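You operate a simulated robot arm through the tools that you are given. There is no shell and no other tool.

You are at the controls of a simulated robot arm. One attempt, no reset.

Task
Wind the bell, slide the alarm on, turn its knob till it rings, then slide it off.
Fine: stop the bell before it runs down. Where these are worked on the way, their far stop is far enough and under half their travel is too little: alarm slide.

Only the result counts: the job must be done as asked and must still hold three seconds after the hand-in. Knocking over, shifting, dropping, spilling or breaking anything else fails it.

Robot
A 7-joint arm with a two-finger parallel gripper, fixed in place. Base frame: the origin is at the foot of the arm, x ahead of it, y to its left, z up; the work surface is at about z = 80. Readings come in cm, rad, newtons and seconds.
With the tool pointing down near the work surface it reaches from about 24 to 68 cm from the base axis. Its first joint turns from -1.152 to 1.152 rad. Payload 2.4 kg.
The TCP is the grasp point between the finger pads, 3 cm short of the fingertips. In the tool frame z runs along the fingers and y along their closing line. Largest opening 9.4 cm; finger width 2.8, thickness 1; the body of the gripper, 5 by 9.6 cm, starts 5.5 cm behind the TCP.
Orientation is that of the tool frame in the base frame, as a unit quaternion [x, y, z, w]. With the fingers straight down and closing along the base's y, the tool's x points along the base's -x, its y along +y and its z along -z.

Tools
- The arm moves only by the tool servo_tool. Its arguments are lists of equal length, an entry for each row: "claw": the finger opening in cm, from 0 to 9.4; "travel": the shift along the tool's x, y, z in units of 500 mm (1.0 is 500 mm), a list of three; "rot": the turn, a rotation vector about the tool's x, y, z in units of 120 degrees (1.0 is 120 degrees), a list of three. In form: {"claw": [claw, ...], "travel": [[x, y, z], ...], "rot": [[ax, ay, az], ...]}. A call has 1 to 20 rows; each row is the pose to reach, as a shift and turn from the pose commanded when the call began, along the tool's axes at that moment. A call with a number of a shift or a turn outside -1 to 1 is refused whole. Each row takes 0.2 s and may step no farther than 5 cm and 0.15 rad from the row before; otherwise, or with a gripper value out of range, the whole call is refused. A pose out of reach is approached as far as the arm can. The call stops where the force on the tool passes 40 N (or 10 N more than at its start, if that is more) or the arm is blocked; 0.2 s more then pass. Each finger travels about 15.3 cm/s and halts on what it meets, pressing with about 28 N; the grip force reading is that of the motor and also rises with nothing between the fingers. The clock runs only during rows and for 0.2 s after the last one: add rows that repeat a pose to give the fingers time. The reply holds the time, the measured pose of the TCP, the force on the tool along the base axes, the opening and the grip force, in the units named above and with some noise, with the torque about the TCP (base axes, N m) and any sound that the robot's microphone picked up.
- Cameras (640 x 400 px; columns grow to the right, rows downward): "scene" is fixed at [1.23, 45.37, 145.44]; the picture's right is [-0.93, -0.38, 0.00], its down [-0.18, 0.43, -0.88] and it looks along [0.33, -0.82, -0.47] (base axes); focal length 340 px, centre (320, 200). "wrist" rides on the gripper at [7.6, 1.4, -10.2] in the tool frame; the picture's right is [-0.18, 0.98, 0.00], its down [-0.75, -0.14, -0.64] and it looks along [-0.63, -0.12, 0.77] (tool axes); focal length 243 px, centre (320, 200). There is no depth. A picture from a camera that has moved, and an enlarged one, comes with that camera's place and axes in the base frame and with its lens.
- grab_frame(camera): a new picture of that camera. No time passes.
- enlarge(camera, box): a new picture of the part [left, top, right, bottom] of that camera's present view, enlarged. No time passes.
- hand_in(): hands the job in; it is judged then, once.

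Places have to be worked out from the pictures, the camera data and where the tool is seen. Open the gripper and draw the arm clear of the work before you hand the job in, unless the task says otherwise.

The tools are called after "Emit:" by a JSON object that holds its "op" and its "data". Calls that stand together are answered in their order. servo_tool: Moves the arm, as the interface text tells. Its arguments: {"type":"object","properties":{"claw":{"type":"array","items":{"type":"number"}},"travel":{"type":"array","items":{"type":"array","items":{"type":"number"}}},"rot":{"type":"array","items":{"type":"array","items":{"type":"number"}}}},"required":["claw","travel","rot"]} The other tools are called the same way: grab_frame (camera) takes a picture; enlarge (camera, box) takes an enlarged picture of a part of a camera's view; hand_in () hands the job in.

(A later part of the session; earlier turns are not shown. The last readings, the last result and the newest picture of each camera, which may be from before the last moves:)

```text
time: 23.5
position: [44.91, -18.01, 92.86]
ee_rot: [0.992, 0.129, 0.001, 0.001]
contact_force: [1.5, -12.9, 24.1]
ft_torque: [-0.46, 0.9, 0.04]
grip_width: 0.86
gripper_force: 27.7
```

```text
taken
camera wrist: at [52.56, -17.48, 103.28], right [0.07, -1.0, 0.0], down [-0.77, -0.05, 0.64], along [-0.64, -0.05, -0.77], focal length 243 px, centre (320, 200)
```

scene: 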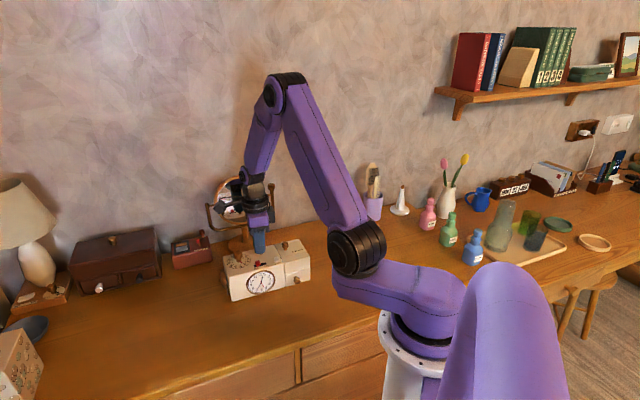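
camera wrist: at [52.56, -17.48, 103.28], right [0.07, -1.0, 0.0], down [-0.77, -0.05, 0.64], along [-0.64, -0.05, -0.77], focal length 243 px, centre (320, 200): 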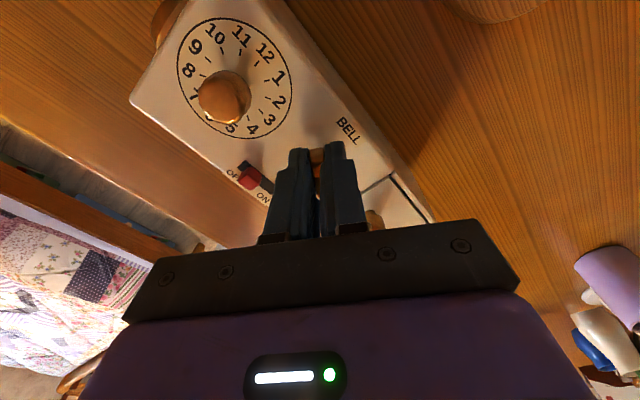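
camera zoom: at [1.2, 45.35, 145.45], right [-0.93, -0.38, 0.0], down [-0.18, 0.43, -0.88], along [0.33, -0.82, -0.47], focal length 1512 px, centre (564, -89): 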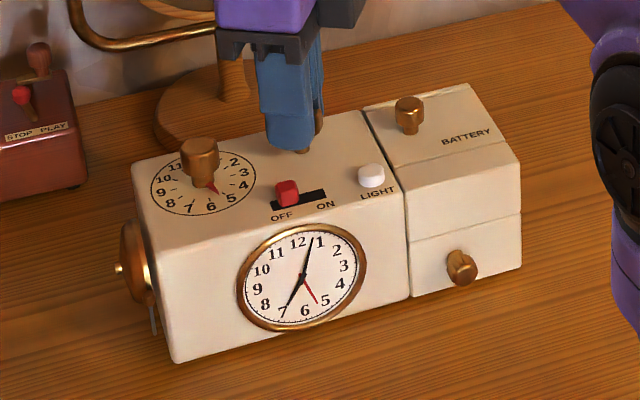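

The key is at about 207° and the clock is unchanged. I'll keep winding in the same way.

Emit:
{"op": "servo_tool", "data": {"claw": [0.4, 0.4, 0.4, 0.4, 0.4, 0.4, 0.4], "travel": [[0, 0.003, 0], [0, 0.003, 0], [0, 0.003, 0], [0, 0.003, 0], [0, 0.003, 0], [0, 0.003, 0], [0, 0.003, 0]], "rot": [[0, 0, 0.03], [0, 0, 0.06], [0, 0, 0.09], [0, 0, 0.12], [0, 0, 0.15], [0, 0, 0.18], [0, 0, 0.21]]}}

Emit:
{"op": "enlarge", "data": {"camera": "scene", "box": [200, 220, 330, 310]}}

Emit:
{"op": "grab_frame", "data": {"camera": "scene"}}

```text
time: 25.1
position: [45.04, -17.99, 92.9]
ee_rot: [0.996, -0.091, 0.002, 0.0]
contact_force: [1.4, -6.7, 28.0]
ft_torque: [-0.11, 0.3, 0.06]
grip_width: 0.84
gripper_force: 28.1
```

```text
4.44 times, centred on (265, 265) of scene
camera zoom: at [1.19, 45.37, 145.44], right [-0.93, -0.38, 0.0], down [-0.18, 0.43, -0.88], along [0.33, -0.82, -0.47], focal length 1512 px, centre (564, -89)
```

zoom: 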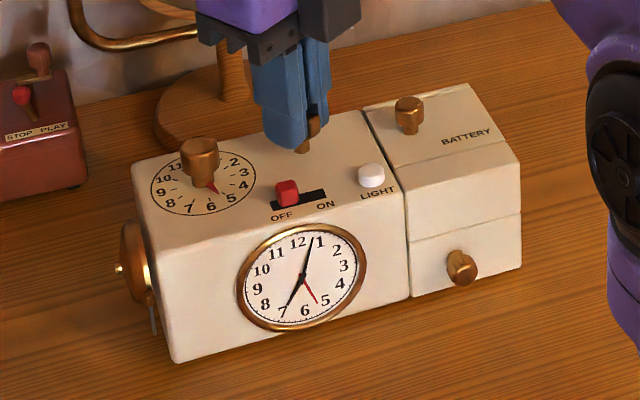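

```text
taken
```

scene: 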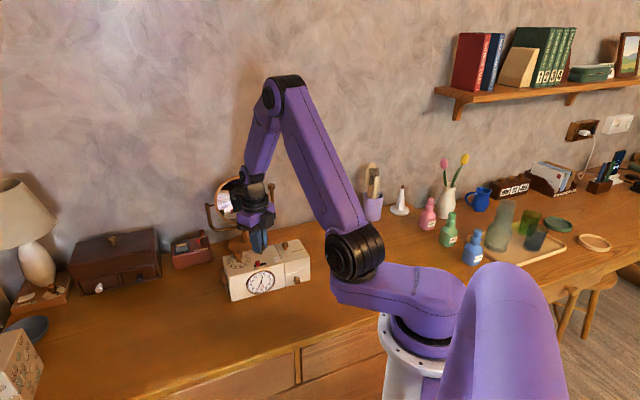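

The key is at about 232° and everything is steady. I'll continue, trimming the press slightly.

Emit:
{"op": "servo_tool", "data": {"claw": [0.4, 0.4, 0.4, 0.4, 0.4, 0.4, 0.4], "travel": [[0.0004, 0.0015, -0.0006], [0.0004, 0.0015, -0.0006], [0.0004, 0.0015, -0.0006], [0.0004, 0.0015, -0.0006], [0.0004, 0.0015, -0.0006], [0.0004, 0.0015, -0.0006], [0.0004, 0.0015, -0.0006]], "rot": [[0, 0, 0.03], [0, 0, 0.06], [0, 0, 0.09], [0, 0, 0.12], [0, 0, 0.15], [0, 0, 0.18], [0, 0, 0.21]]}}

Emit:
{"op": "enlarge", "data": {"camera": "scene", "box": [200, 220, 330, 310]}}

Emit:
{"op": "grab_frame", "data": {"camera": "wrist"}}

```text
time: 26.7
position: [40.43, -19.15, 92.83]
ee_rot: [0.953, -0.304, 0.0, -0.002]
contact_force: [2.8, 1.8, 0.2]
ft_torque: [-0.41, -0.45, -0.01]
grip_width: 0.86
gripper_force: 28.7
out of reach, approached as far as the arm can: row 7
```

```text
4.44 times, centred on (265, 265) of scene
camera zoom: at [1.24, 45.38, 145.44], right [-0.93, -0.38, 0.0], down [-0.18, 0.43, -0.88], along [0.33, -0.82, -0.47], focal length 1512 px, centre (564, -89)
```

zoom: 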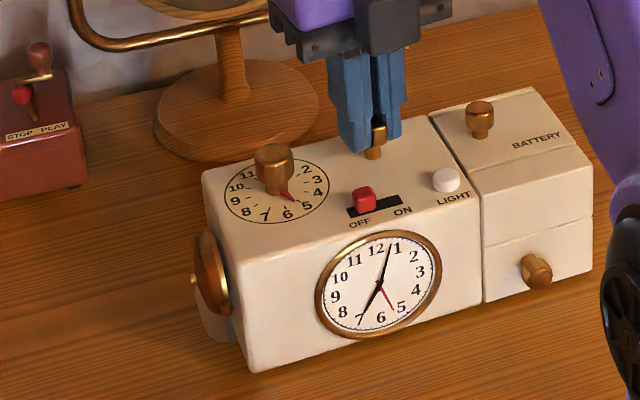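

```text
taken
camera wrist: at [45.87, -24.95, 103.25], right [-0.72, -0.69, 0.0], down [-0.53, 0.55, 0.64], along [-0.45, 0.46, -0.77], focal length 243 px, centre (320, 200)
```

wrist: 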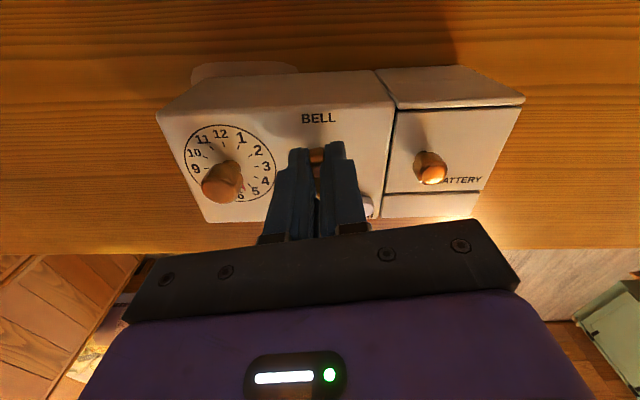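

The last row went out of reach, and the arm drifted about 4.5 cm, dragging the clock by the key. I'll release the key and lift straight up, then work out the clock's new pose and bring it back.

Emit:
{"op": "servo_tool", "data": {"claw": [2.0, 3.2, 3.2], "travel": [[0, 0, 0], [0, 0, 0], [0, 0, 0]], "rot": [[0, 0, 0], [0, 0, 0], [0, 0, 0]]}}

Emit:
{"op": "enlarge", "data": {"camera": "scene", "box": [200, 220, 330, 310]}}

```text
time: 27.5
position: [40.64, -19.46, 93.11]
ee_rot: [0.953, -0.304, 0.002, 0.0]
contact_force: [0.1, -0.4, -0.5]
ft_torque: [0.0, 0.0, -0.01]
grip_width: 3.21
gripper_force: 0.0
```

```text
4.44 times, centred on (265, 265) of scene
camera zoom: at [1.23, 45.37, 145.44], right [-0.93, -0.38, 0.0], down [-0.18, 0.43, -0.88], along [0.33, -0.82, -0.47], focal length 1512 px, centre (564, -89)
```

zoom: 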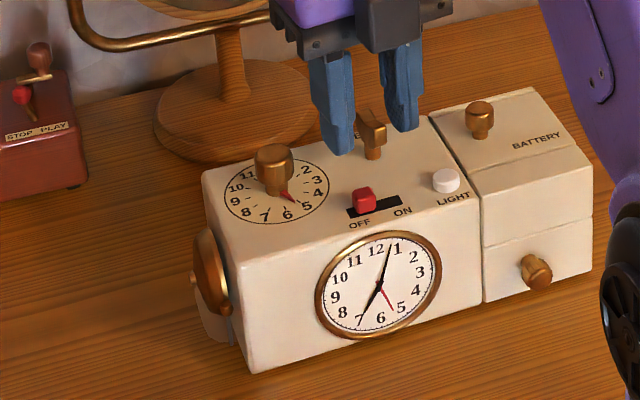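

Released cleanly, with no force. Now I'll lift straight up about 6 cm.

Emit:
{"op": "servo_tool", "data": {"claw": [3.2, 3.2, 3.2], "travel": [[0, 0, -0.04], [0, 0, -0.08], [0, 0, -0.12]], "rot": [[0, 0, 0], [0, 0, 0], [0, 0, 0]]}}

Emit:
{"op": "grab_frame", "data": {"camera": "scene"}}

```text
time: 28.3
position: [40.42, -19.37, 98.99]
ee_rot: [0.953, -0.304, 0.001, 0.0]
contact_force: [-0.6, 0.1, -0.3]
ft_torque: [0.02, 0.01, 0.0]
grip_width: 3.18
gripper_force: 0.1
```

```text
taken
```

scene: 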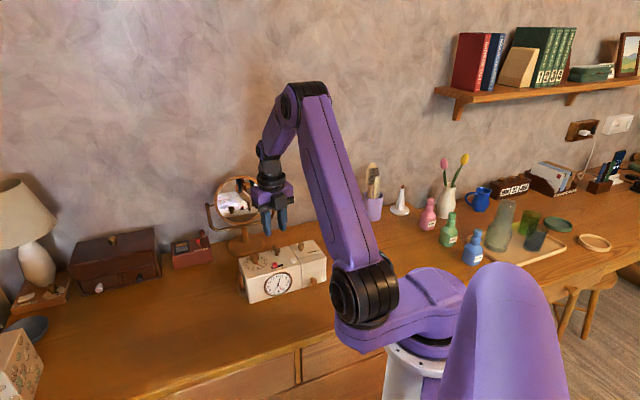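

Clear. I'll rotate the tool back counter-clockwise by 180° in the air so I can re-grip the blade with room to turn further.

Emit:
{"op": "servo_tool", "data": {"claw": [3.2, 3.2, 3.2, 3.2, 3.2, 3.2, 3.2, 3.2, 3.2, 3.2, 3.2, 3.2, 3.2, 3.2], "travel": [[0, 0, -0.01], [0, 0, -0.02], [0, 0, -0.02], [0, 0, -0.02], [0, 0, -0.02], [0, 0, -0.02], [0, 0, -0.02], [0, 0, -0.02], [0, 0, -0.02], [0, 0, -0.02], [0, 0, -0.02], [0, 0, -0.02], [0, 0, -0.02], [0, 0, -0.02]], "rot": [[0, 0, -0.07], [0, 0, -0.14], [0, 0, -0.21], [0, 0, -0.28], [0, 0, -0.35], [0, 0, -0.42], [0, 0, -0.49], [0, 0, -0.56], [0, 0, -0.63], [0, 0, -0.7], [0, 0, -0.77], [0, 0, -0.84], [0, 0, -0.91], [0, 0, -0.98]]}}

Emit:
{"op": "servo_tool", "data": {"claw": [3.2, 3.2, 3.2, 3.2, 3.2, 3.2, 3.2, 3.2], "travel": [[0, 0, 0], [0, 0, 0], [0, 0, 0], [0, 0, 0], [0, 0, 0], [0, 0, 0], [0, 0, 0], [0, 0, 0]], "rot": [[0, 0, -0.07], [0, 0, -0.14], [0, 0, -0.21], [0, 0, -0.28], [0, 0, -0.35], [0, 0, -0.42], [0, 0, -0.49], [0, 0, -0.52]]}}

Emit:
{"op": "grab_frame", "data": {"camera": "wrist"}}

Emit:
{"op": "enlarge", "data": {"camera": "scene", "box": [200, 220, 330, 310]}}

```text
time: 31.3
position: [40.56, -19.51, 99.86]
ee_rot: [0.754, 0.657, 0.001, 0.001]
contact_force: [-0.1, -0.8, 0.3]
ft_torque: [0.06, 0.0, 0.02]
grip_width: 3.18
gripper_force: 0.0
```

```text
time: 33.1
position: [40.35, -19.55, 99.85]
ee_rot: [0.303, 0.953, -0.001, 0.001]
contact_force: [-1.1, 0.0, -0.6]
ft_torque: [-0.01, -0.01, -0.02]
grip_width: 3.2
gripper_force: 0.1
```

```text
taken
camera wrist: at [34.98, -13.93, 110.35], right [0.72, 0.7, 0.0], down [0.53, -0.55, 0.64], along [0.45, -0.46, -0.77], focal length 243 px, centre (320, 200)
```

wrist: 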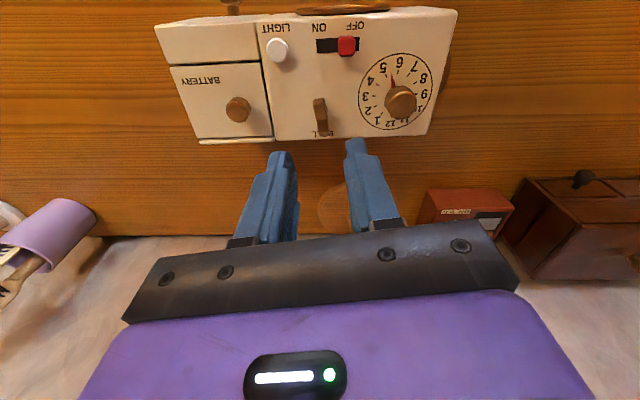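

```text
4.44 times, centred on (265, 265) of scene
camera zoom: at [1.23, 45.37, 145.44], right [-0.93, -0.38, 0.0], down [-0.18, 0.43, -0.88], along [0.33, -0.82, -0.47], focal length 1512 px, centre (564, -89)
```

zoom: 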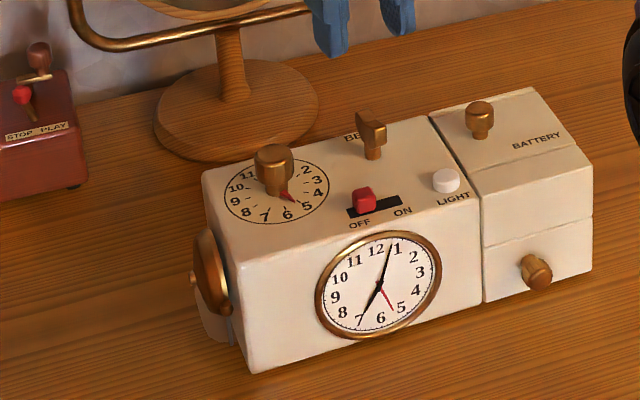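

The clock kept its angle but was shifted about (-4.3, -1.05) cm. I'll locate the key precisely, re-grip it and drag the clock back gently.

Emit:
{"op": "enlarge", "data": {"camera": "wrist", "box": [270, 70, 390, 160]}}

Emit:
{"op": "enlarge", "data": {"camera": "scene", "box": [255, 238, 305, 272]}}

```text
4.44 times, centred on (330, 115) of wrist
camera zoom: at [34.98, -13.93, 110.35], right [0.72, 0.7, 0.0], down [0.53, -0.55, 0.64], along [0.45, -0.46, -0.77], focal length 1078 px, centre (276, 578)
```

zoom: 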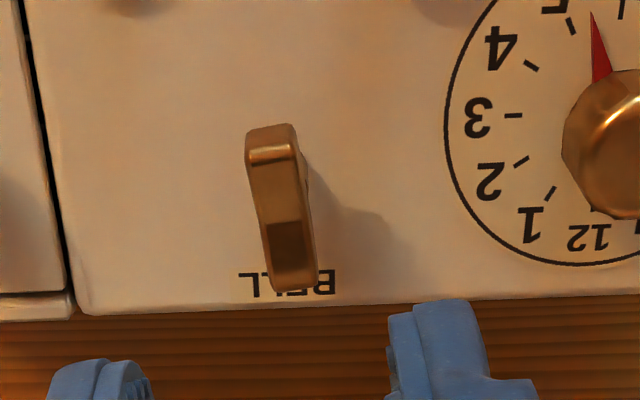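

```text
11.76 times, centred on (280, 255) of scene
camera zoom: at [1.23, 45.37, 145.44], right [-0.93, -0.38, 0.0], down [-0.18, 0.43, -0.88], along [0.33, -0.82, -0.47], focal length 4002 px, centre (791, -447)
```

zoom: 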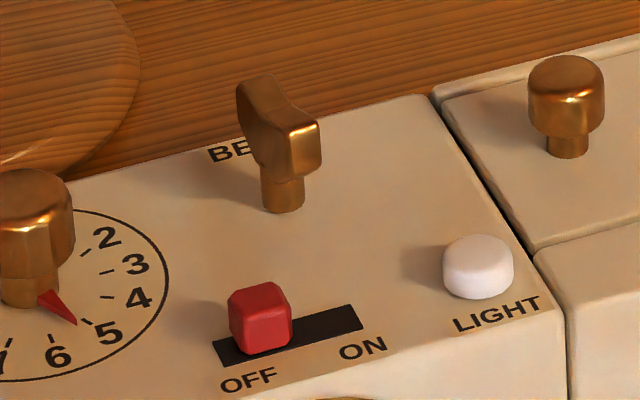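

The key axis is at about (40.2, -19.17), with the blade needing a 2.6° correction. It's about 263° wound so far. I'll lower onto it, grip, and check forces before dragging.

Emit:
{"op": "servo_tool", "data": {"claw": [3.2, 3.2, 3.2, 3.2, 3.2, 0.4, 0.4, 0.4], "travel": [[0.0067, 0.0026, 0.02], [0.0067, 0.0026, 0.06], [0.0067, 0.0026, 0.1], [0.0067, 0.0026, 0.139], [0.0067, 0.0026, 0.139], [0.0067, 0.0026, 0.139], [0.0067, 0.0026, 0.139], [0.0067, 0.0026, 0.139]], "rot": [[0, 0, 0.0217], [0, 0, 0.0217], [0, 0, 0.0217], [0, 0, 0.0217], [0, 0, 0.0217], [0, 0, 0.0217], [0, 0, 0.0217], [0, 0, 0.0217]]}}

Emit:
{"op": "enlarge", "data": {"camera": "scene", "box": [200, 220, 330, 310]}}

Emit:
{"op": "grab_frame", "data": {"camera": "wrist"}}

```text
time: 34.9
position: [40.47, -19.11, 92.93]
ee_rot: [0.326, 0.945, 0.001, 0.001]
contact_force: [1.1, -0.2, 0.3]
ft_torque: [-0.25, -0.3, 0.05]
grip_width: 0.88
gripper_force: 27.8
```

```text
4.44 times, centred on (265, 265) of scene
camera zoom: at [1.24, 45.37, 145.44], right [-0.93, -0.38, 0.0], down [-0.18, 0.43, -0.88], along [0.33, -0.82, -0.47], focal length 1512 px, centre (564, -89)
```

zoom: 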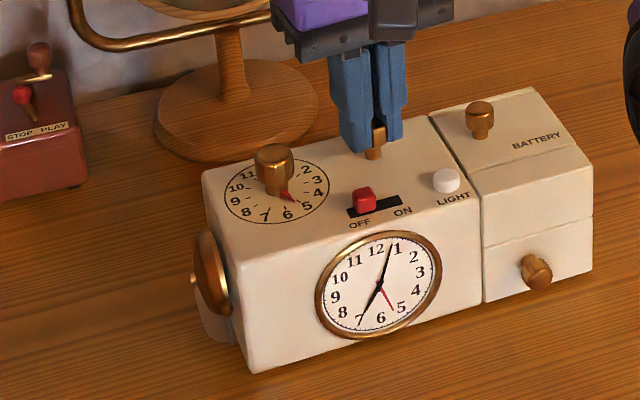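

```text
taken
camera wrist: at [35.17, -13.38, 103.33], right [0.75, 0.66, 0.0], down [0.5, -0.58, 0.64], along [0.43, -0.48, -0.77], focal length 243 px, centre (320, 200)
```

wrist: 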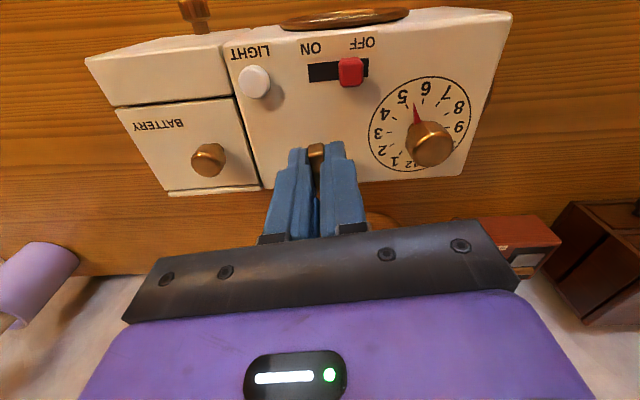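

The grip is good with no side load. I'll drag the clock back slowly by (+4.3, +1.05) cm.

Emit:
{"op": "servo_tool", "data": {"claw": [0.4, 0.4, 0.4, 0.4, 0.4, 0.4, 0.4, 0.4, 0.4, 0.4, 0.4, 0.4], "travel": [[-0.0055, 0.007, 0], [-0.0109, 0.0139, 0], [-0.0164, 0.0209, 0], [-0.0219, 0.0278, 0], [-0.0274, 0.0348, 0], [-0.0328, 0.0417, 0], [-0.0383, 0.0487, 0], [-0.0438, 0.0556, 0], [-0.0492, 0.0626, 0], [-0.0547, 0.0695, 0], [-0.0547, 0.0695, 0], [-0.0547, 0.0695, 0]], "rot": [[0, 0, 0], [0, 0, 0], [0, 0, 0], [0, 0, 0], [0, 0, 0], [0, 0, 0], [0, 0, 0], [0, 0, 0], [0, 0, 0], [0, 0, 0], [0, 0, 0], [0, 0, 0]]}}

Emit:
{"op": "enlarge", "data": {"camera": "scene", "box": [200, 220, 330, 310]}}

```text
time: 37.5
position: [44.58, -18.09, 93.0]
ee_rot: [0.326, 0.945, 0.0, 0.001]
contact_force: [0.0, -0.2, -0.7]
ft_torque: [-0.08, -0.15, 0.03]
grip_width: 0.87
gripper_force: 27.7
```

```text
4.44 times, centred on (265, 265) of scene
camera zoom: at [1.24, 45.37, 145.44], right [-0.93, -0.38, 0.0], down [-0.18, 0.43, -0.88], along [0.33, -0.82, -0.47], focal length 1512 px, centre (564, -89)
```

zoom: 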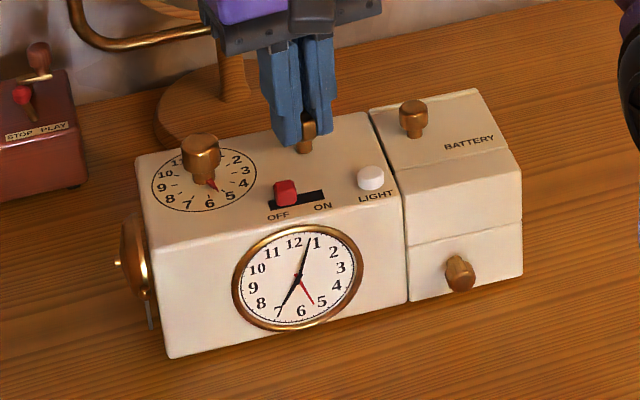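

The clock is back within a few mm but turned about 4.5° clockwise of the original. Turning the key counter-clockwise carries the clock through the ratchet, so I'll rotate back by that amount.

Emit:
{"op": "servo_tool", "data": {"claw": [0.4, 0.4, 0.4], "travel": [[0, 0, 0], [0, 0, 0], [0, 0, 0]], "rot": [[0, 0, -0.02], [0, 0, -0.04], [0, 0, -0.04]]}}

Emit:
{"op": "enlarge", "data": {"camera": "scene", "box": [200, 220, 330, 310]}}

```text
time: 38.3
position: [44.49, -17.92, 92.89]
ee_rot: [0.286, 0.958, 0.0, 0.002]
contact_force: [1.6, 2.3, -0.4]
ft_torque: [0.09, 0.12, -0.23]
grip_width: 0.86
gripper_force: 27.6
```

```text
4.44 times, centred on (265, 265) of scene
camera zoom: at [1.24, 45.37, 145.44], right [-0.93, -0.38, 0.0], down [-0.18, 0.43, -0.88], along [0.33, -0.82, -0.47], focal length 1512 px, centre (564, -89)
```

zoom: 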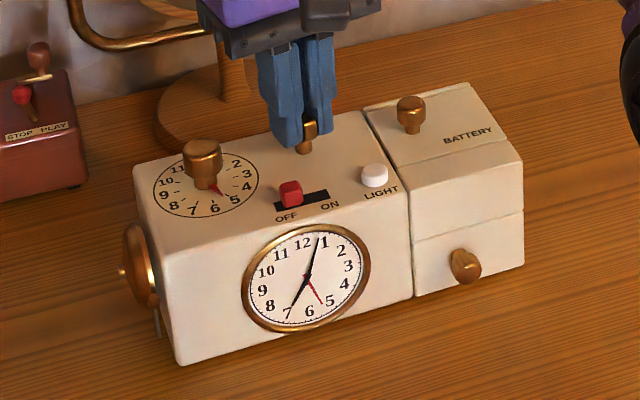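

The clock is now right back at its original place and angle. I'll press down again and continue winding, keeping well short of the reach limit this time.

Emit:
{"op": "servo_tool", "data": {"claw": [0.4, 0.4, 0.4], "travel": [[0, 0, 0.0025], [0, 0, 0.0045], [0, 0, 0.0045]], "rot": [[0, 0, 0.008], [0, 0, 0.016], [0, 0, 0.016]]}}

```text
time: 39.1
position: [44.71, -18.0, 92.99]
ee_rot: [0.303, 0.953, 0.0, 0.003]
contact_force: [-6.3, 4.0, 28.0]
ft_torque: [0.21, 0.48, 0.02]
grip_width: 0.86
gripper_force: 27.8
```

The press is at 28 N. I'll turn now, easing the press a bit and relieving the side force.

Emit:
{"op": "servo_tool", "data": {"claw": [0.4, 0.4, 0.4, 0.4, 0.4, 0.4, 0.4], "travel": [[0.001, 0, -0.001], [0.001, 0, -0.001], [0.001, 0, -0.001], [0.001, 0, -0.001], [0.001, 0, -0.001], [0.001, 0, -0.001], [0.001, 0, -0.001]], "rot": [[0, 0, 0.035], [0, 0, 0.07], [0, 0, 0.105], [0, 0, 0.14], [0, 0, 0.175], [0, 0, 0.21], [0, 0, 0.245]]}}

Emit:
{"op": "enlarge", "data": {"camera": "scene", "box": [200, 220, 330, 310]}}

```text
time: 40.7
position: [44.59, -18.16, 92.81]
ee_rot: [0.535, 0.845, 0.0, 0.002]
contact_force: [-6.4, -4.0, 29.5]
ft_torque: [-0.8, 0.02, 0.0]
grip_width: 0.9
gripper_force: 28.0
```

```text
4.44 times, centred on (265, 265) of scene
camera zoom: at [1.17, 45.38, 145.44], right [-0.93, -0.38, 0.0], down [-0.18, 0.43, -0.88], along [0.33, -0.82, -0.47], focal length 1512 px, centre (564, -89)
```

zoom: 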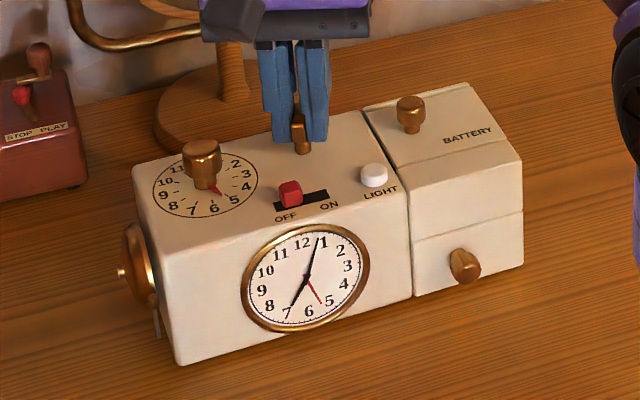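

The clock is holding and the key is at about 293°. I'll continue.

Emit:
{"op": "servo_tool", "data": {"claw": [0.4, 0.4, 0.4, 0.4, 0.4, 0.4, 0.4], "travel": [[0, -0.0008, -0.0006], [0, -0.0008, -0.0006], [0, -0.0008, -0.0006], [0, -0.0008, -0.0006], [0, -0.0008, -0.0006], [0, -0.0008, -0.0006], [0, -0.0008, -0.0006]], "rot": [[0, 0, 0.035], [0, 0, 0.07], [0, 0, 0.105], [0, 0, 0.14], [0, 0, 0.175], [0, 0, 0.21], [0, 0, 0.245]]}}

Emit:
{"op": "enlarge", "data": {"camera": "scene", "box": [200, 220, 330, 310]}}

```text
time: 42.3
position: [44.57, -18.09, 92.8]
ee_rot: [0.732, 0.681, 0.001, 0.003]
contact_force: [3.0, -4.7, 27.1]
ft_torque: [-0.97, 0.2, 0.0]
grip_width: 0.86
gripper_force: 28.0
```

```text
4.44 times, centred on (265, 265) of scene
camera zoom: at [1.2, 45.38, 145.44], right [-0.93, -0.38, 0.0], down [-0.18, 0.43, -0.88], along [0.33, -0.82, -0.47], focal length 1512 px, centre (564, -89)
```

zoom: 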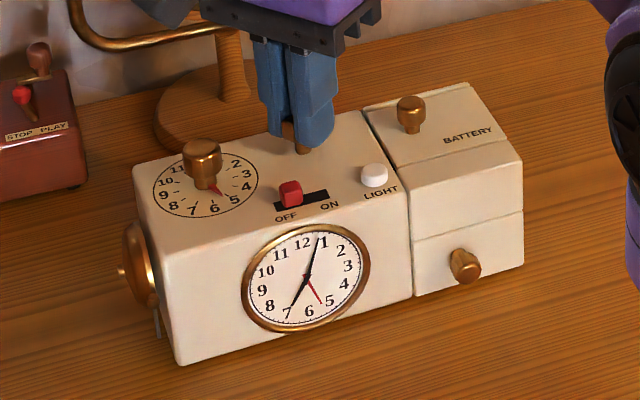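

Still steady at about 322°. I'll continue.

Emit:
{"op": "servo_tool", "data": {"claw": [0.4, 0.4, 0.4, 0.4, 0.4, 0.4, 0.4], "travel": [[-0.0006, 0.0004, -0.0004], [-0.0006, 0.0004, -0.0004], [-0.0006, 0.0004, -0.0004], [-0.0006, 0.0004, -0.0004], [-0.0006, 0.0004, -0.0004], [-0.0006, 0.0004, -0.0004], [-0.0006, 0.0004, -0.0004]], "rot": [[0, 0, 0.035], [0, 0, 0.07], [0, 0, 0.105], [0, 0, 0.14], [0, 0, 0.175], [0, 0, 0.21], [0, 0, 0.245]]}}

Emit:
{"op": "enlarge", "data": {"camera": "scene", "box": [200, 220, 330, 310]}}

```text
time: 43.9
position: [44.56, -18.03, 92.85]
ee_rot: [0.881, 0.474, 0.0, 0.001]
contact_force: [-1.3, -6.5, 16.3]
ft_torque: [-0.86, 0.59, 0.02]
grip_width: 0.85
gripper_force: 27.6
```

```text
4.44 times, centred on (265, 265) of scene
camera zoom: at [1.2, 45.36, 145.45], right [-0.93, -0.38, 0.0], down [-0.18, 0.43, -0.88], along [0.33, -0.82, -0.47], focal length 1512 px, centre (564, -89)
```

zoom: 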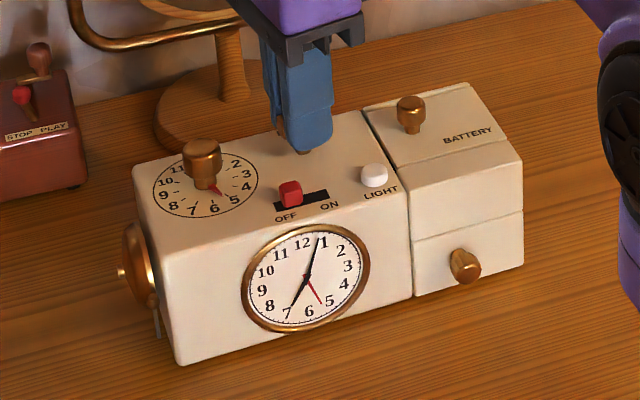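

The key is near 350° and the clock is unmoved. Two more sets will stay within the safe range.

Emit:
{"op": "servo_tool", "data": {"claw": [0.4, 0.4, 0.4, 0.4, 0.4, 0.4, 0.4], "travel": [[-0.0008, 0.0003, 0.0004], [-0.0008, 0.0003, 0.0004], [-0.0008, 0.0003, 0.0004], [-0.0008, 0.0003, 0.0004], [-0.0008, 0.0003, 0.0004], [-0.0008, 0.0003, 0.0004], [-0.0008, 0.0003, 0.0004]], "rot": [[0, 0, 0.035], [0, 0, 0.07], [0, 0, 0.105], [0, 0, 0.14], [0, 0, 0.175], [0, 0, 0.21], [0, 0, 0.245]]}}

Emit:
{"op": "enlarge", "data": {"camera": "scene", "box": [200, 220, 330, 310]}}

```text
time: 45.5
position: [44.45, -17.94, 92.87]
ee_rot: [0.972, 0.235, 0.0, 0.0]
contact_force: [-11.7, -0.7, 16.2]
ft_torque: [0.07, 0.15, 0.0]
grip_width: 0.87
gripper_force: 27.9
```

```text
4.44 times, centred on (265, 265) of scene
camera zoom: at [1.17, 45.38, 145.44], right [-0.93, -0.38, 0.0], down [-0.18, 0.43, -0.88], along [0.33, -0.82, -0.47], focal length 1512 px, centre (564, -89)
```

zoom: 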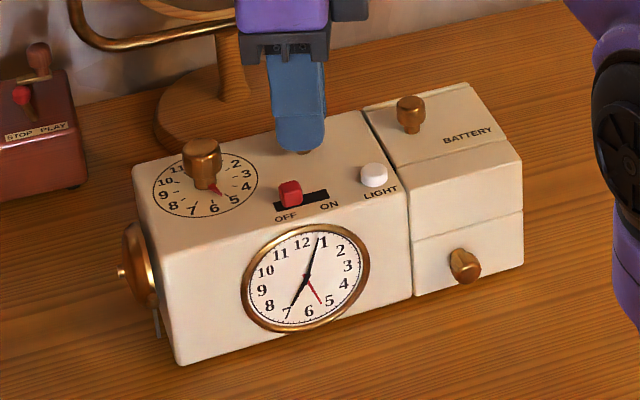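

The key is past one full turn (about 380°) with the clock unmoved. One more set, then I'll check the key's resistance.

Emit:
{"op": "servo_tool", "data": {"claw": [0.4, 0.4, 0.4, 0.4, 0.4, 0.4, 0.4], "travel": [[-0.0015, -0.0007, 0.0003], [-0.0015, -0.0007, 0.0003], [-0.0015, -0.0007, 0.0003], [-0.0015, -0.0007, 0.0003], [-0.0015, -0.0007, 0.0003], [-0.0015, -0.0007, 0.0003], [-0.0015, -0.0007, 0.0003]], "rot": [[0, 0, 0.035], [0, 0, 0.07], [0, 0, 0.105], [0, 0, 0.14], [0, 0, 0.175], [0, 0, 0.21], [0, 0, 0.24]]}}

Emit:
{"op": "enlarge", "data": {"camera": "scene", "box": [200, 220, 330, 310]}}

Emit:
{"op": "grab_frame", "data": {"camera": "scene"}}

```text
time: 47.1
position: [44.42, -18.2, 92.88]
ee_rot: [1.0, -0.015, 0.002, 0.0]
contact_force: [-1.6, -3.5, 3.9]
ft_torque: [-0.1, 0.19, 0.68]
grip_width: 0.9
gripper_force: 27.6
```

```text
4.44 times, centred on (265, 265) of scene
camera zoom: at [1.22, 45.37, 145.44], right [-0.93, -0.38, 0.0], down [-0.18, 0.43, -0.88], along [0.33, -0.82, -0.47], focal length 1512 px, centre (564, -89)
```

zoom: 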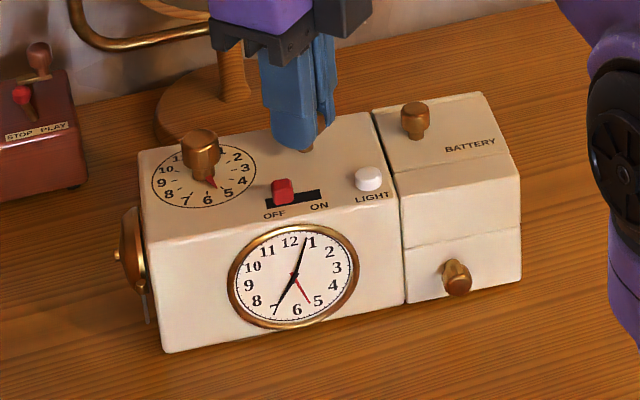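

```text
taken
```

scene: 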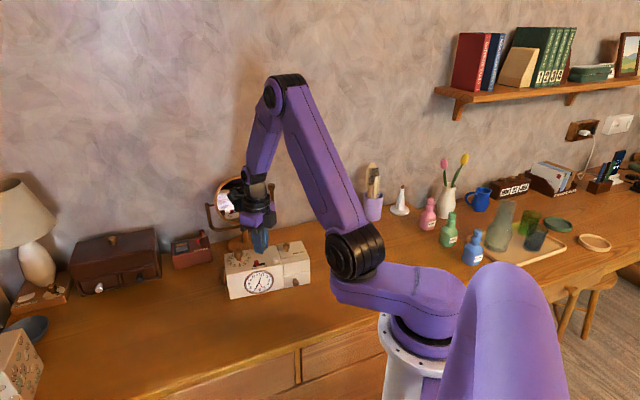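

Torque about z jumped to 0.68 N·m and the clock was turned about 8°, so the key has reached its end and the bell is fully wound. I'll turn the key back about 8°, which carries the clock back to its original angle through the ratchet.

Emit:
{"op": "servo_tool", "data": {"claw": [0.4, 0.4, 0.4, 0.4], "travel": [[0, 0, 0], [0, 0, 0], [0, 0, 0], [0, 0, 0]], "rot": [[0, 0, -0.025], [0, 0, -0.05], [0, 0, -0.07], [0, 0, -0.07]]}}

Emit:
{"op": "enlarge", "data": {"camera": "scene", "box": [200, 220, 330, 310]}}

```text
time: 48.1
position: [44.49, -18.02, 92.84]
ee_rot: [0.998, 0.059, 0.001, 0.0]
contact_force: [2.1, 2.5, 2.0]
ft_torque: [0.08, -0.28, -0.7]
grip_width: 0.9
gripper_force: 27.8
```

```text
4.44 times, centred on (265, 265) of scene
camera zoom: at [1.23, 45.38, 145.44], right [-0.93, -0.38, 0.0], down [-0.18, 0.43, -0.88], along [0.33, -0.82, -0.47], focal length 1512 px, centre (564, -89)
```

zoom: 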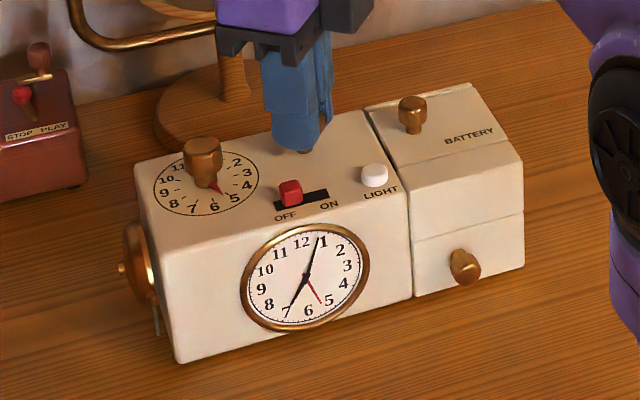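

The clock is back at its original pose. I'll open, lift off the key, and rotate so the closing line lies across the slider.

Emit:
{"op": "servo_tool", "data": {"claw": [1.6, 3.0, 3.0, 3.0, 3.0, 3.0], "travel": [[0, 0, 0], [0, 0, 0], [0, 0, -0.02], [0, 0, -0.06], [0, 0, -0.1], [0, 0, -0.13]], "rot": [[0, 0, 0], [0, 0, 0], [0, 0, 0], [0, 0, 0], [0, 0, 0], [0, 0, 0]]}}

Emit:
{"op": "servo_tool", "data": {"claw": [3.0, 3.0, 3.0, 3.0, 3.0, 3.0], "travel": [[0, 0, -0.01], [0, 0, -0.02], [0, 0, -0.03], [0, 0, -0.04], [0, 0, -0.05], [0, 0, -0.06]], "rot": [[0, 0, -0.06], [0, 0, -0.12], [0, 0, -0.18], [0, 0, -0.24], [0, 0, -0.3], [0, 0, -0.33]]}}

Emit:
{"op": "grab_frame", "data": {"camera": "wrist"}}

Emit:
{"op": "enlarge", "data": {"camera": "scene", "box": [200, 220, 330, 310]}}

```text
time: 49.5
position: [44.49, -18.09, 99.45]
ee_rot: [0.998, 0.059, 0.001, 0.002]
contact_force: [0.0, -0.5, 1.1]
ft_torque: [0.02, -0.02, 0.01]
grip_width: 3.02
gripper_force: 0.1
```

```text
time: 50.9
position: [44.53, -18.13, 102.37]
ee_rot: [0.919, 0.395, 0.002, 0.0]
contact_force: [0.5, 0.0, -0.2]
ft_torque: [0.02, 0.0, 0.02]
grip_width: 2.99
gripper_force: 0.0
```

```text
taken
camera wrist: at [50.68, -13.68, 112.75], right [0.59, -0.81, 0.0], down [-0.62, -0.45, 0.64], along [-0.52, -0.38, -0.77], focal length 243 px, centre (320, 200)
```

wrist: 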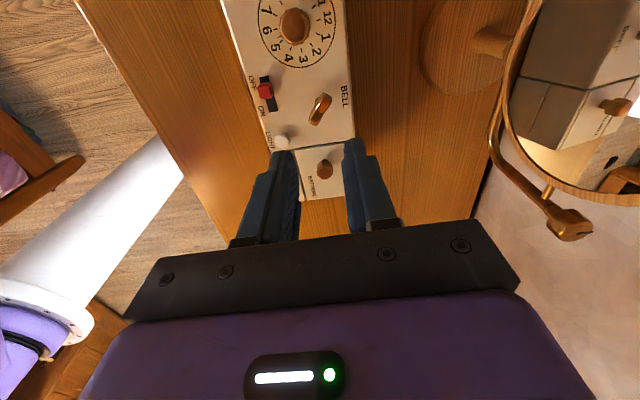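

```text
4.44 times, centred on (265, 265) of scene
camera zoom: at [1.23, 45.37, 145.44], right [-0.93, -0.38, 0.0], down [-0.18, 0.43, -0.88], along [0.33, -0.82, -0.47], focal length 1512 px, centre (564, -89)
```

zoom: 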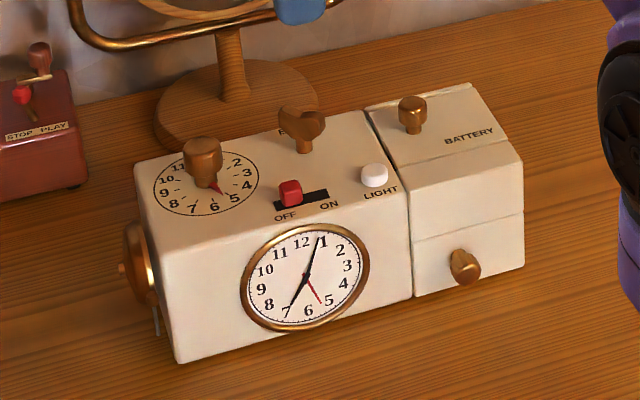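

The bell is wound and the tool is clear of the key. I'll zoom in to locate the slider and knob exactly.

Emit:
{"op": "enlarge", "data": {"camera": "wrist", "box": [225, 0, 365, 150]}}

Emit:
{"op": "enlarge", "data": {"camera": "scene", "box": [225, 238, 285, 278]}}

```text
2.67 times, centred on (295, 75) of wrist
camera zoom: at [50.68, -13.68, 112.75], right [0.59, -0.81, 0.0], down [-0.62, -0.45, 0.64], along [-0.52, -0.38, -0.77], focal length 647 px, centre (387, 533)
```

zoom: 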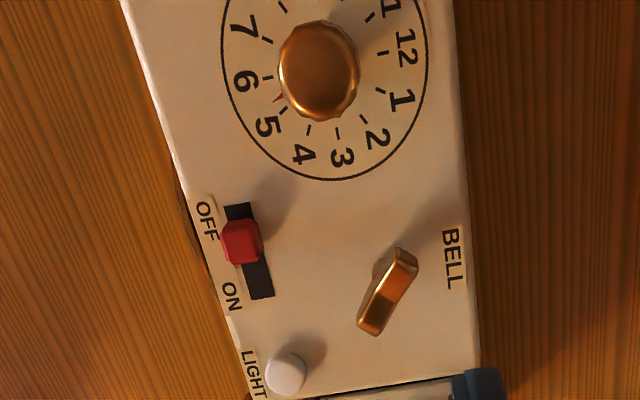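

```text
10.00 times, centred on (255, 258) of scene
camera zoom: at [1.23, 45.37, 145.44], right [-0.93, -0.38, 0.0], down [-0.18, 0.43, -0.88], along [0.33, -0.82, -0.47], focal length 3402 px, centre (970, -380)
```

zoom: 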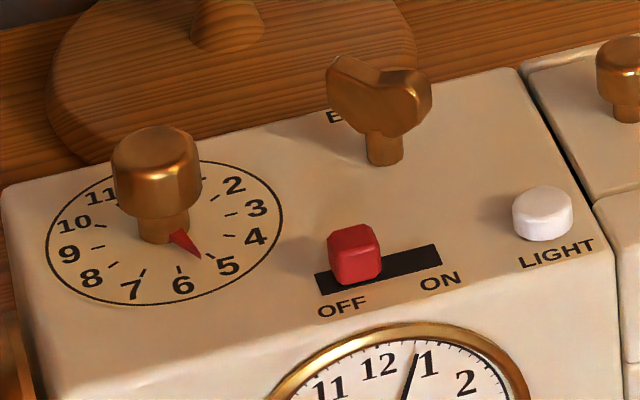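

I place the slider block's centre at (42.6, -13.5), top z of about 90.0, and the slot's ON end at (41.1, -15.0). I'll move above the slider with a narrow opening and check.

Emit:
{"op": "servo_tool", "data": {"claw": [2.6, 2.4, 2.4, 2.4], "travel": [[0.012, -0.026, 0.02], [0.024, -0.052, 0.05], [0.036, -0.078, 0.09], [0.0413, -0.0916, 0.12]], "rot": [[0, 0, 0], [0, 0, 0], [0, 0, 0], [0, 0, 0]]}}

Emit:
{"op": "grab_frame", "data": {"camera": "wrist"}}

Emit:
{"op": "enlarge", "data": {"camera": "scene", "box": [225, 225, 305, 285]}}

```text
time: 51.9
position: [42.73, -13.54, 96.4]
ee_rot: [0.919, 0.394, 0.002, 0.001]
contact_force: [-0.7, 0.3, 0.1]
ft_torque: [0.02, -0.02, 0.02]
grip_width: 2.41
gripper_force: 0.1
```

```text
taken
camera wrist: at [48.91, -9.05, 106.78], right [0.58, -0.81, 0.0], down [-0.62, -0.45, 0.64], along [-0.52, -0.38, -0.77], focal length 243 px, centre (320, 200)
```

wrist: 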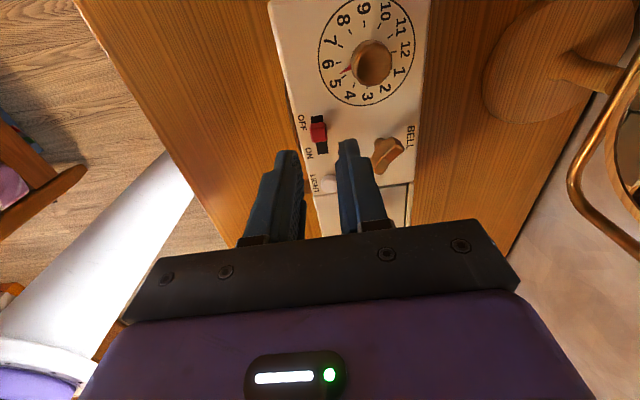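

```text
6.67 times, centred on (265, 255) of scene
camera zoom: at [1.23, 45.37, 145.44], right [-0.93, -0.38, 0.0], down [-0.18, 0.43, -0.88], along [0.33, -0.82, -0.47], focal length 2268 px, centre (687, -167)
```

zoom: 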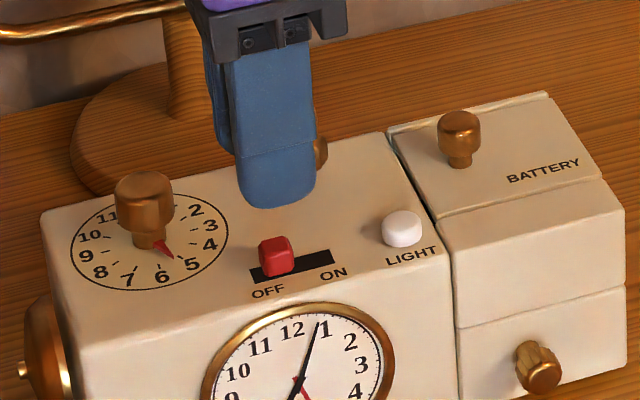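

The finger lines up above the slider in the scene view. I'll verify the across-clock alignment in the wrist view.

Emit:
{"op": "enlarge", "data": {"camera": "wrist", "box": [270, 90, 390, 200]}}

```text
3.64 times, centred on (330, 145) of wrist
camera zoom: at [48.91, -9.05, 106.78], right [0.58, -0.81, 0.0], down [-0.62, -0.45, 0.64], along [-0.52, -0.38, -0.77], focal length 882 px, centre (284, 400)
```

zoom: 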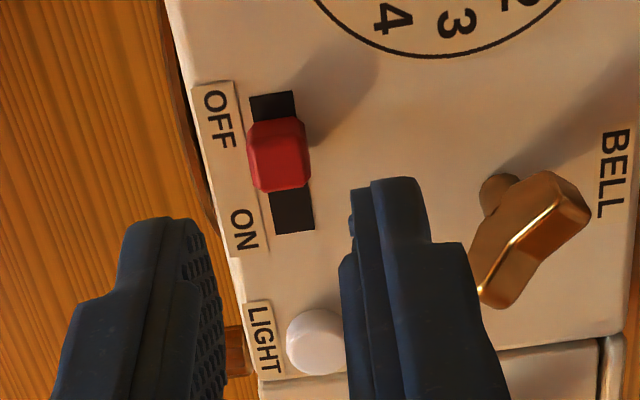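

Slider and tool agree within about 1 mm. I'll descend so the fingertips are at z of about 89.4, then close on the block.

Emit:
{"op": "servo_tool", "data": {"claw": [2.4, 2.4, 2.4, 2.4], "travel": [[0, 0, 0.03], [0, 0, 0.06], [0, 0, 0.075], [0, 0, 0.08]], "rot": [[0, 0, 0], [0, 0, 0], [0, 0, 0], [0, 0, 0]]}}

Emit:
{"op": "enlarge", "data": {"camera": "scene", "box": [225, 225, 305, 285]}}

Emit:
{"op": "enlarge", "data": {"camera": "wrist", "box": [250, 60, 410, 220]}}

```text
time: 52.9
position: [42.74, -13.33, 92.42]
ee_rot: [0.919, 0.394, 0.001, -0.001]
contact_force: [-0.2, 0.3, -0.2]
ft_torque: [0.0, -0.01, -0.02]
grip_width: 2.42
gripper_force: 0.1
```

```text
6.67 times, centred on (265, 255) of scene
camera zoom: at [1.23, 45.37, 145.44], right [-0.93, -0.38, 0.0], down [-0.18, 0.43, -0.88], along [0.33, -0.82, -0.47], focal length 2268 px, centre (687, -167)
```

zoom: 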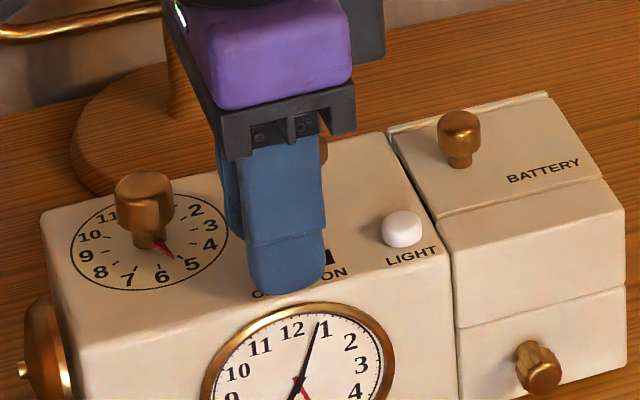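

```text
2.50 times, centred on (330, 140) of wrist
camera zoom: at [48.83, -8.98, 102.77], right [0.58, -0.81, 0.0], down [-0.62, -0.45, 0.64], along [-0.52, -0.38, -0.77], focal length 606 px, centre (295, 350)
```

zoom: 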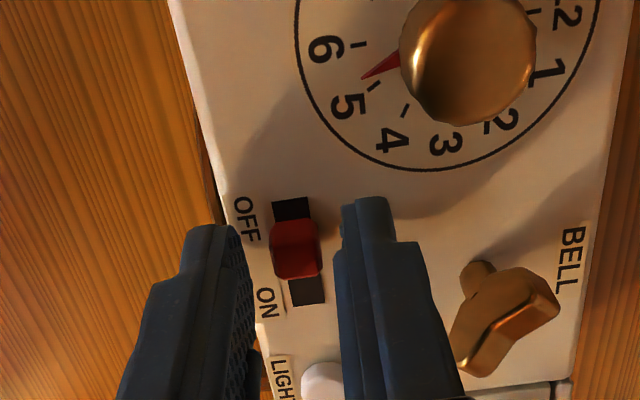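

The fingers straddle the block, which is perhaps 1 mm off-centre. I'll correct that and close gently on it.

Emit:
{"op": "servo_tool", "data": {"claw": [2.4, 1.8, 0.8, 0.8], "travel": [[0, 0.002, 0], [0, 0.002, 0], [0, 0.002, 0], [0, 0.002, 0]], "rot": [[0, 0, 0], [0, 0, 0], [0, 0, 0], [0, 0, 0]]}}

Emit:
{"op": "enlarge", "data": {"camera": "wrist", "box": [250, 60, 410, 220]}}

Emit:
{"op": "enlarge", "data": {"camera": "scene", "box": [200, 220, 330, 310]}}

```text
time: 53.9
position: [42.64, -13.52, 92.38]
ee_rot: [0.919, 0.394, 0.001, 0.0]
contact_force: [-1.8, 1.7, 1.3]
ft_torque: [0.04, 0.1, -0.15]
grip_width: 1.12
gripper_force: 27.3
```

```text
2.50 times, centred on (330, 140) of wrist
camera zoom: at [48.87, -9.02, 102.79], right [0.58, -0.81, 0.0], down [-0.62, -0.45, 0.64], along [-0.52, -0.38, -0.77], focal length 606 px, centre (295, 350)
```

zoom: 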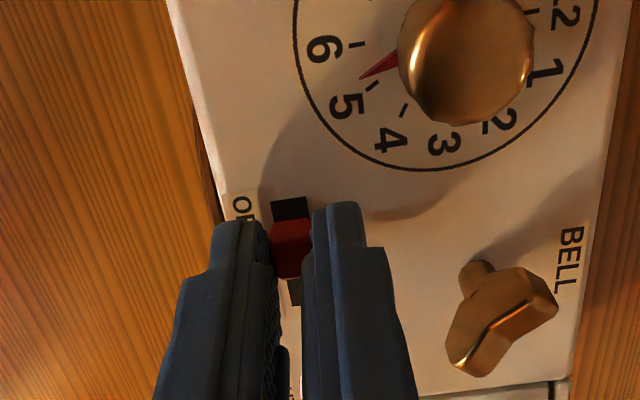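

```text
4.44 times, centred on (265, 265) of scene
camera zoom: at [1.22, 45.38, 145.44], right [-0.93, -0.38, 0.0], down [-0.18, 0.43, -0.88], along [0.33, -0.82, -0.47], focal length 1512 px, centre (564, -89)
```

zoom: 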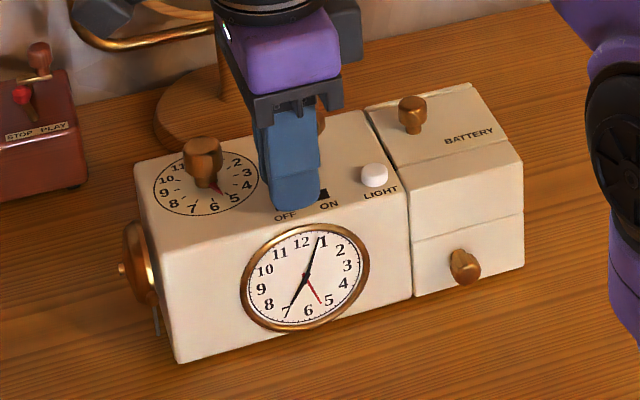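

The block is gripped (1.12 cm) with negligible load. I'll press down lightly and slide it toward ON, about 0.9 cm first, then read the force.

Emit:
{"op": "servo_tool", "data": {"claw": [0.8, 0.8, 0.8, 0.8, 0.8], "travel": [[0, 0, 0.002], [-0.005, 0, 0.002], [-0.01, 0, 0.002], [-0.015, 0, 0.002], [-0.018, 0, 0.002]], "rot": [[0, 0, 0], [0, 0, 0], [0, 0, 0], [0, 0, 0], [0, 0, 0]]}}

Emit:
{"op": "enlarge", "data": {"camera": "wrist", "box": [250, 60, 410, 220]}}

Emit:
{"op": "enlarge", "data": {"camera": "scene", "box": [200, 220, 330, 310]}}

```text
time: 55.1
position: [42.01, -14.21, 92.26]
ee_rot: [0.919, 0.393, 0.0, 0.0]
contact_force: [-9.5, 8.7, 20.6]
ft_torque: [0.26, 0.22, -0.15]
grip_width: 1.11
gripper_force: 28.3
```

```text
2.50 times, centred on (330, 140) of wrist
camera zoom: at [48.17, -9.75, 102.65], right [0.58, -0.81, 0.0], down [-0.62, -0.45, 0.64], along [-0.52, -0.38, -0.77], focal length 606 px, centre (295, 350)
```

zoom: 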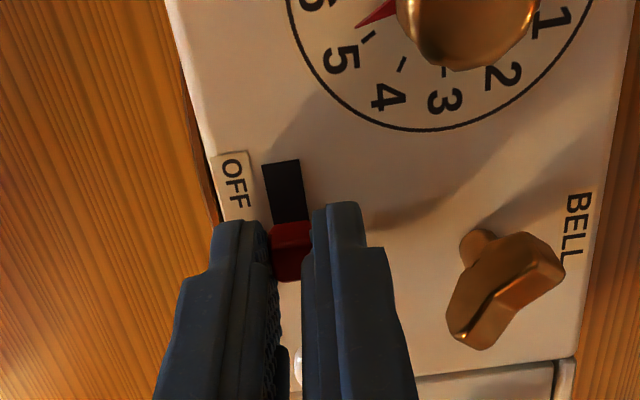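

```text
4.44 times, centred on (265, 265) of scene
camera zoom: at [1.17, 45.41, 145.43], right [-0.93, -0.38, 0.0], down [-0.18, 0.43, -0.88], along [0.33, -0.82, -0.47], focal length 1512 px, centre (564, -89)
```

zoom: 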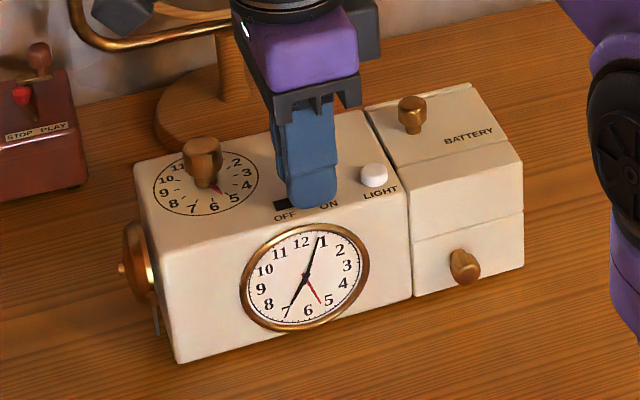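

The slider moved about 0.9 cm freely with the clock still. I'll go on in small steps toward the far stop and watch for resistance.

Emit:
{"op": "servo_tool", "data": {"claw": [0.8, 0.8, 0.8], "travel": [[-0.003, -0.0012, -0.0006], [-0.006, -0.0014, -0.0006], [-0.008, -0.0014, -0.0006]], "rot": [[0, 0, 0], [0, 0, 0], [0, 0, 0]]}}

Emit:
{"op": "enlarge", "data": {"camera": "wrist", "box": [250, 60, 410, 220]}}

Emit:
{"op": "enlarge", "data": {"camera": "scene", "box": [200, 220, 330, 310]}}

```text
time: 55.9
position: [41.7, -14.59, 92.23]
ee_rot: [0.919, 0.393, 0.002, 0.001]
contact_force: [0.4, -0.8, 0.5]
ft_torque: [0.22, -0.01, -0.01]
grip_width: 1.08
gripper_force: 27.8
```

```text
2.50 times, centred on (330, 140) of wrist
camera zoom: at [47.92, -10.1, 102.72], right [0.58, -0.81, 0.0], down [-0.62, -0.45, 0.64], along [-0.52, -0.38, -0.77], focal length 606 px, centre (295, 350)
```

zoom: 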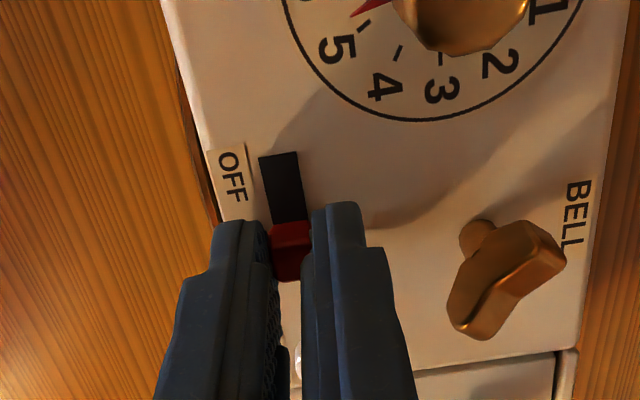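

```text
4.44 times, centred on (265, 265) of scene
camera zoom: at [1.24, 45.37, 145.44], right [-0.93, -0.38, 0.0], down [-0.18, 0.43, -0.88], along [0.33, -0.82, -0.47], focal length 1512 px, centre (564, -89)
```

zoom: 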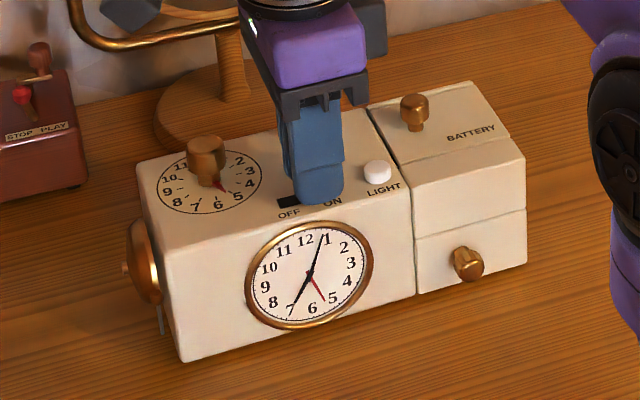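

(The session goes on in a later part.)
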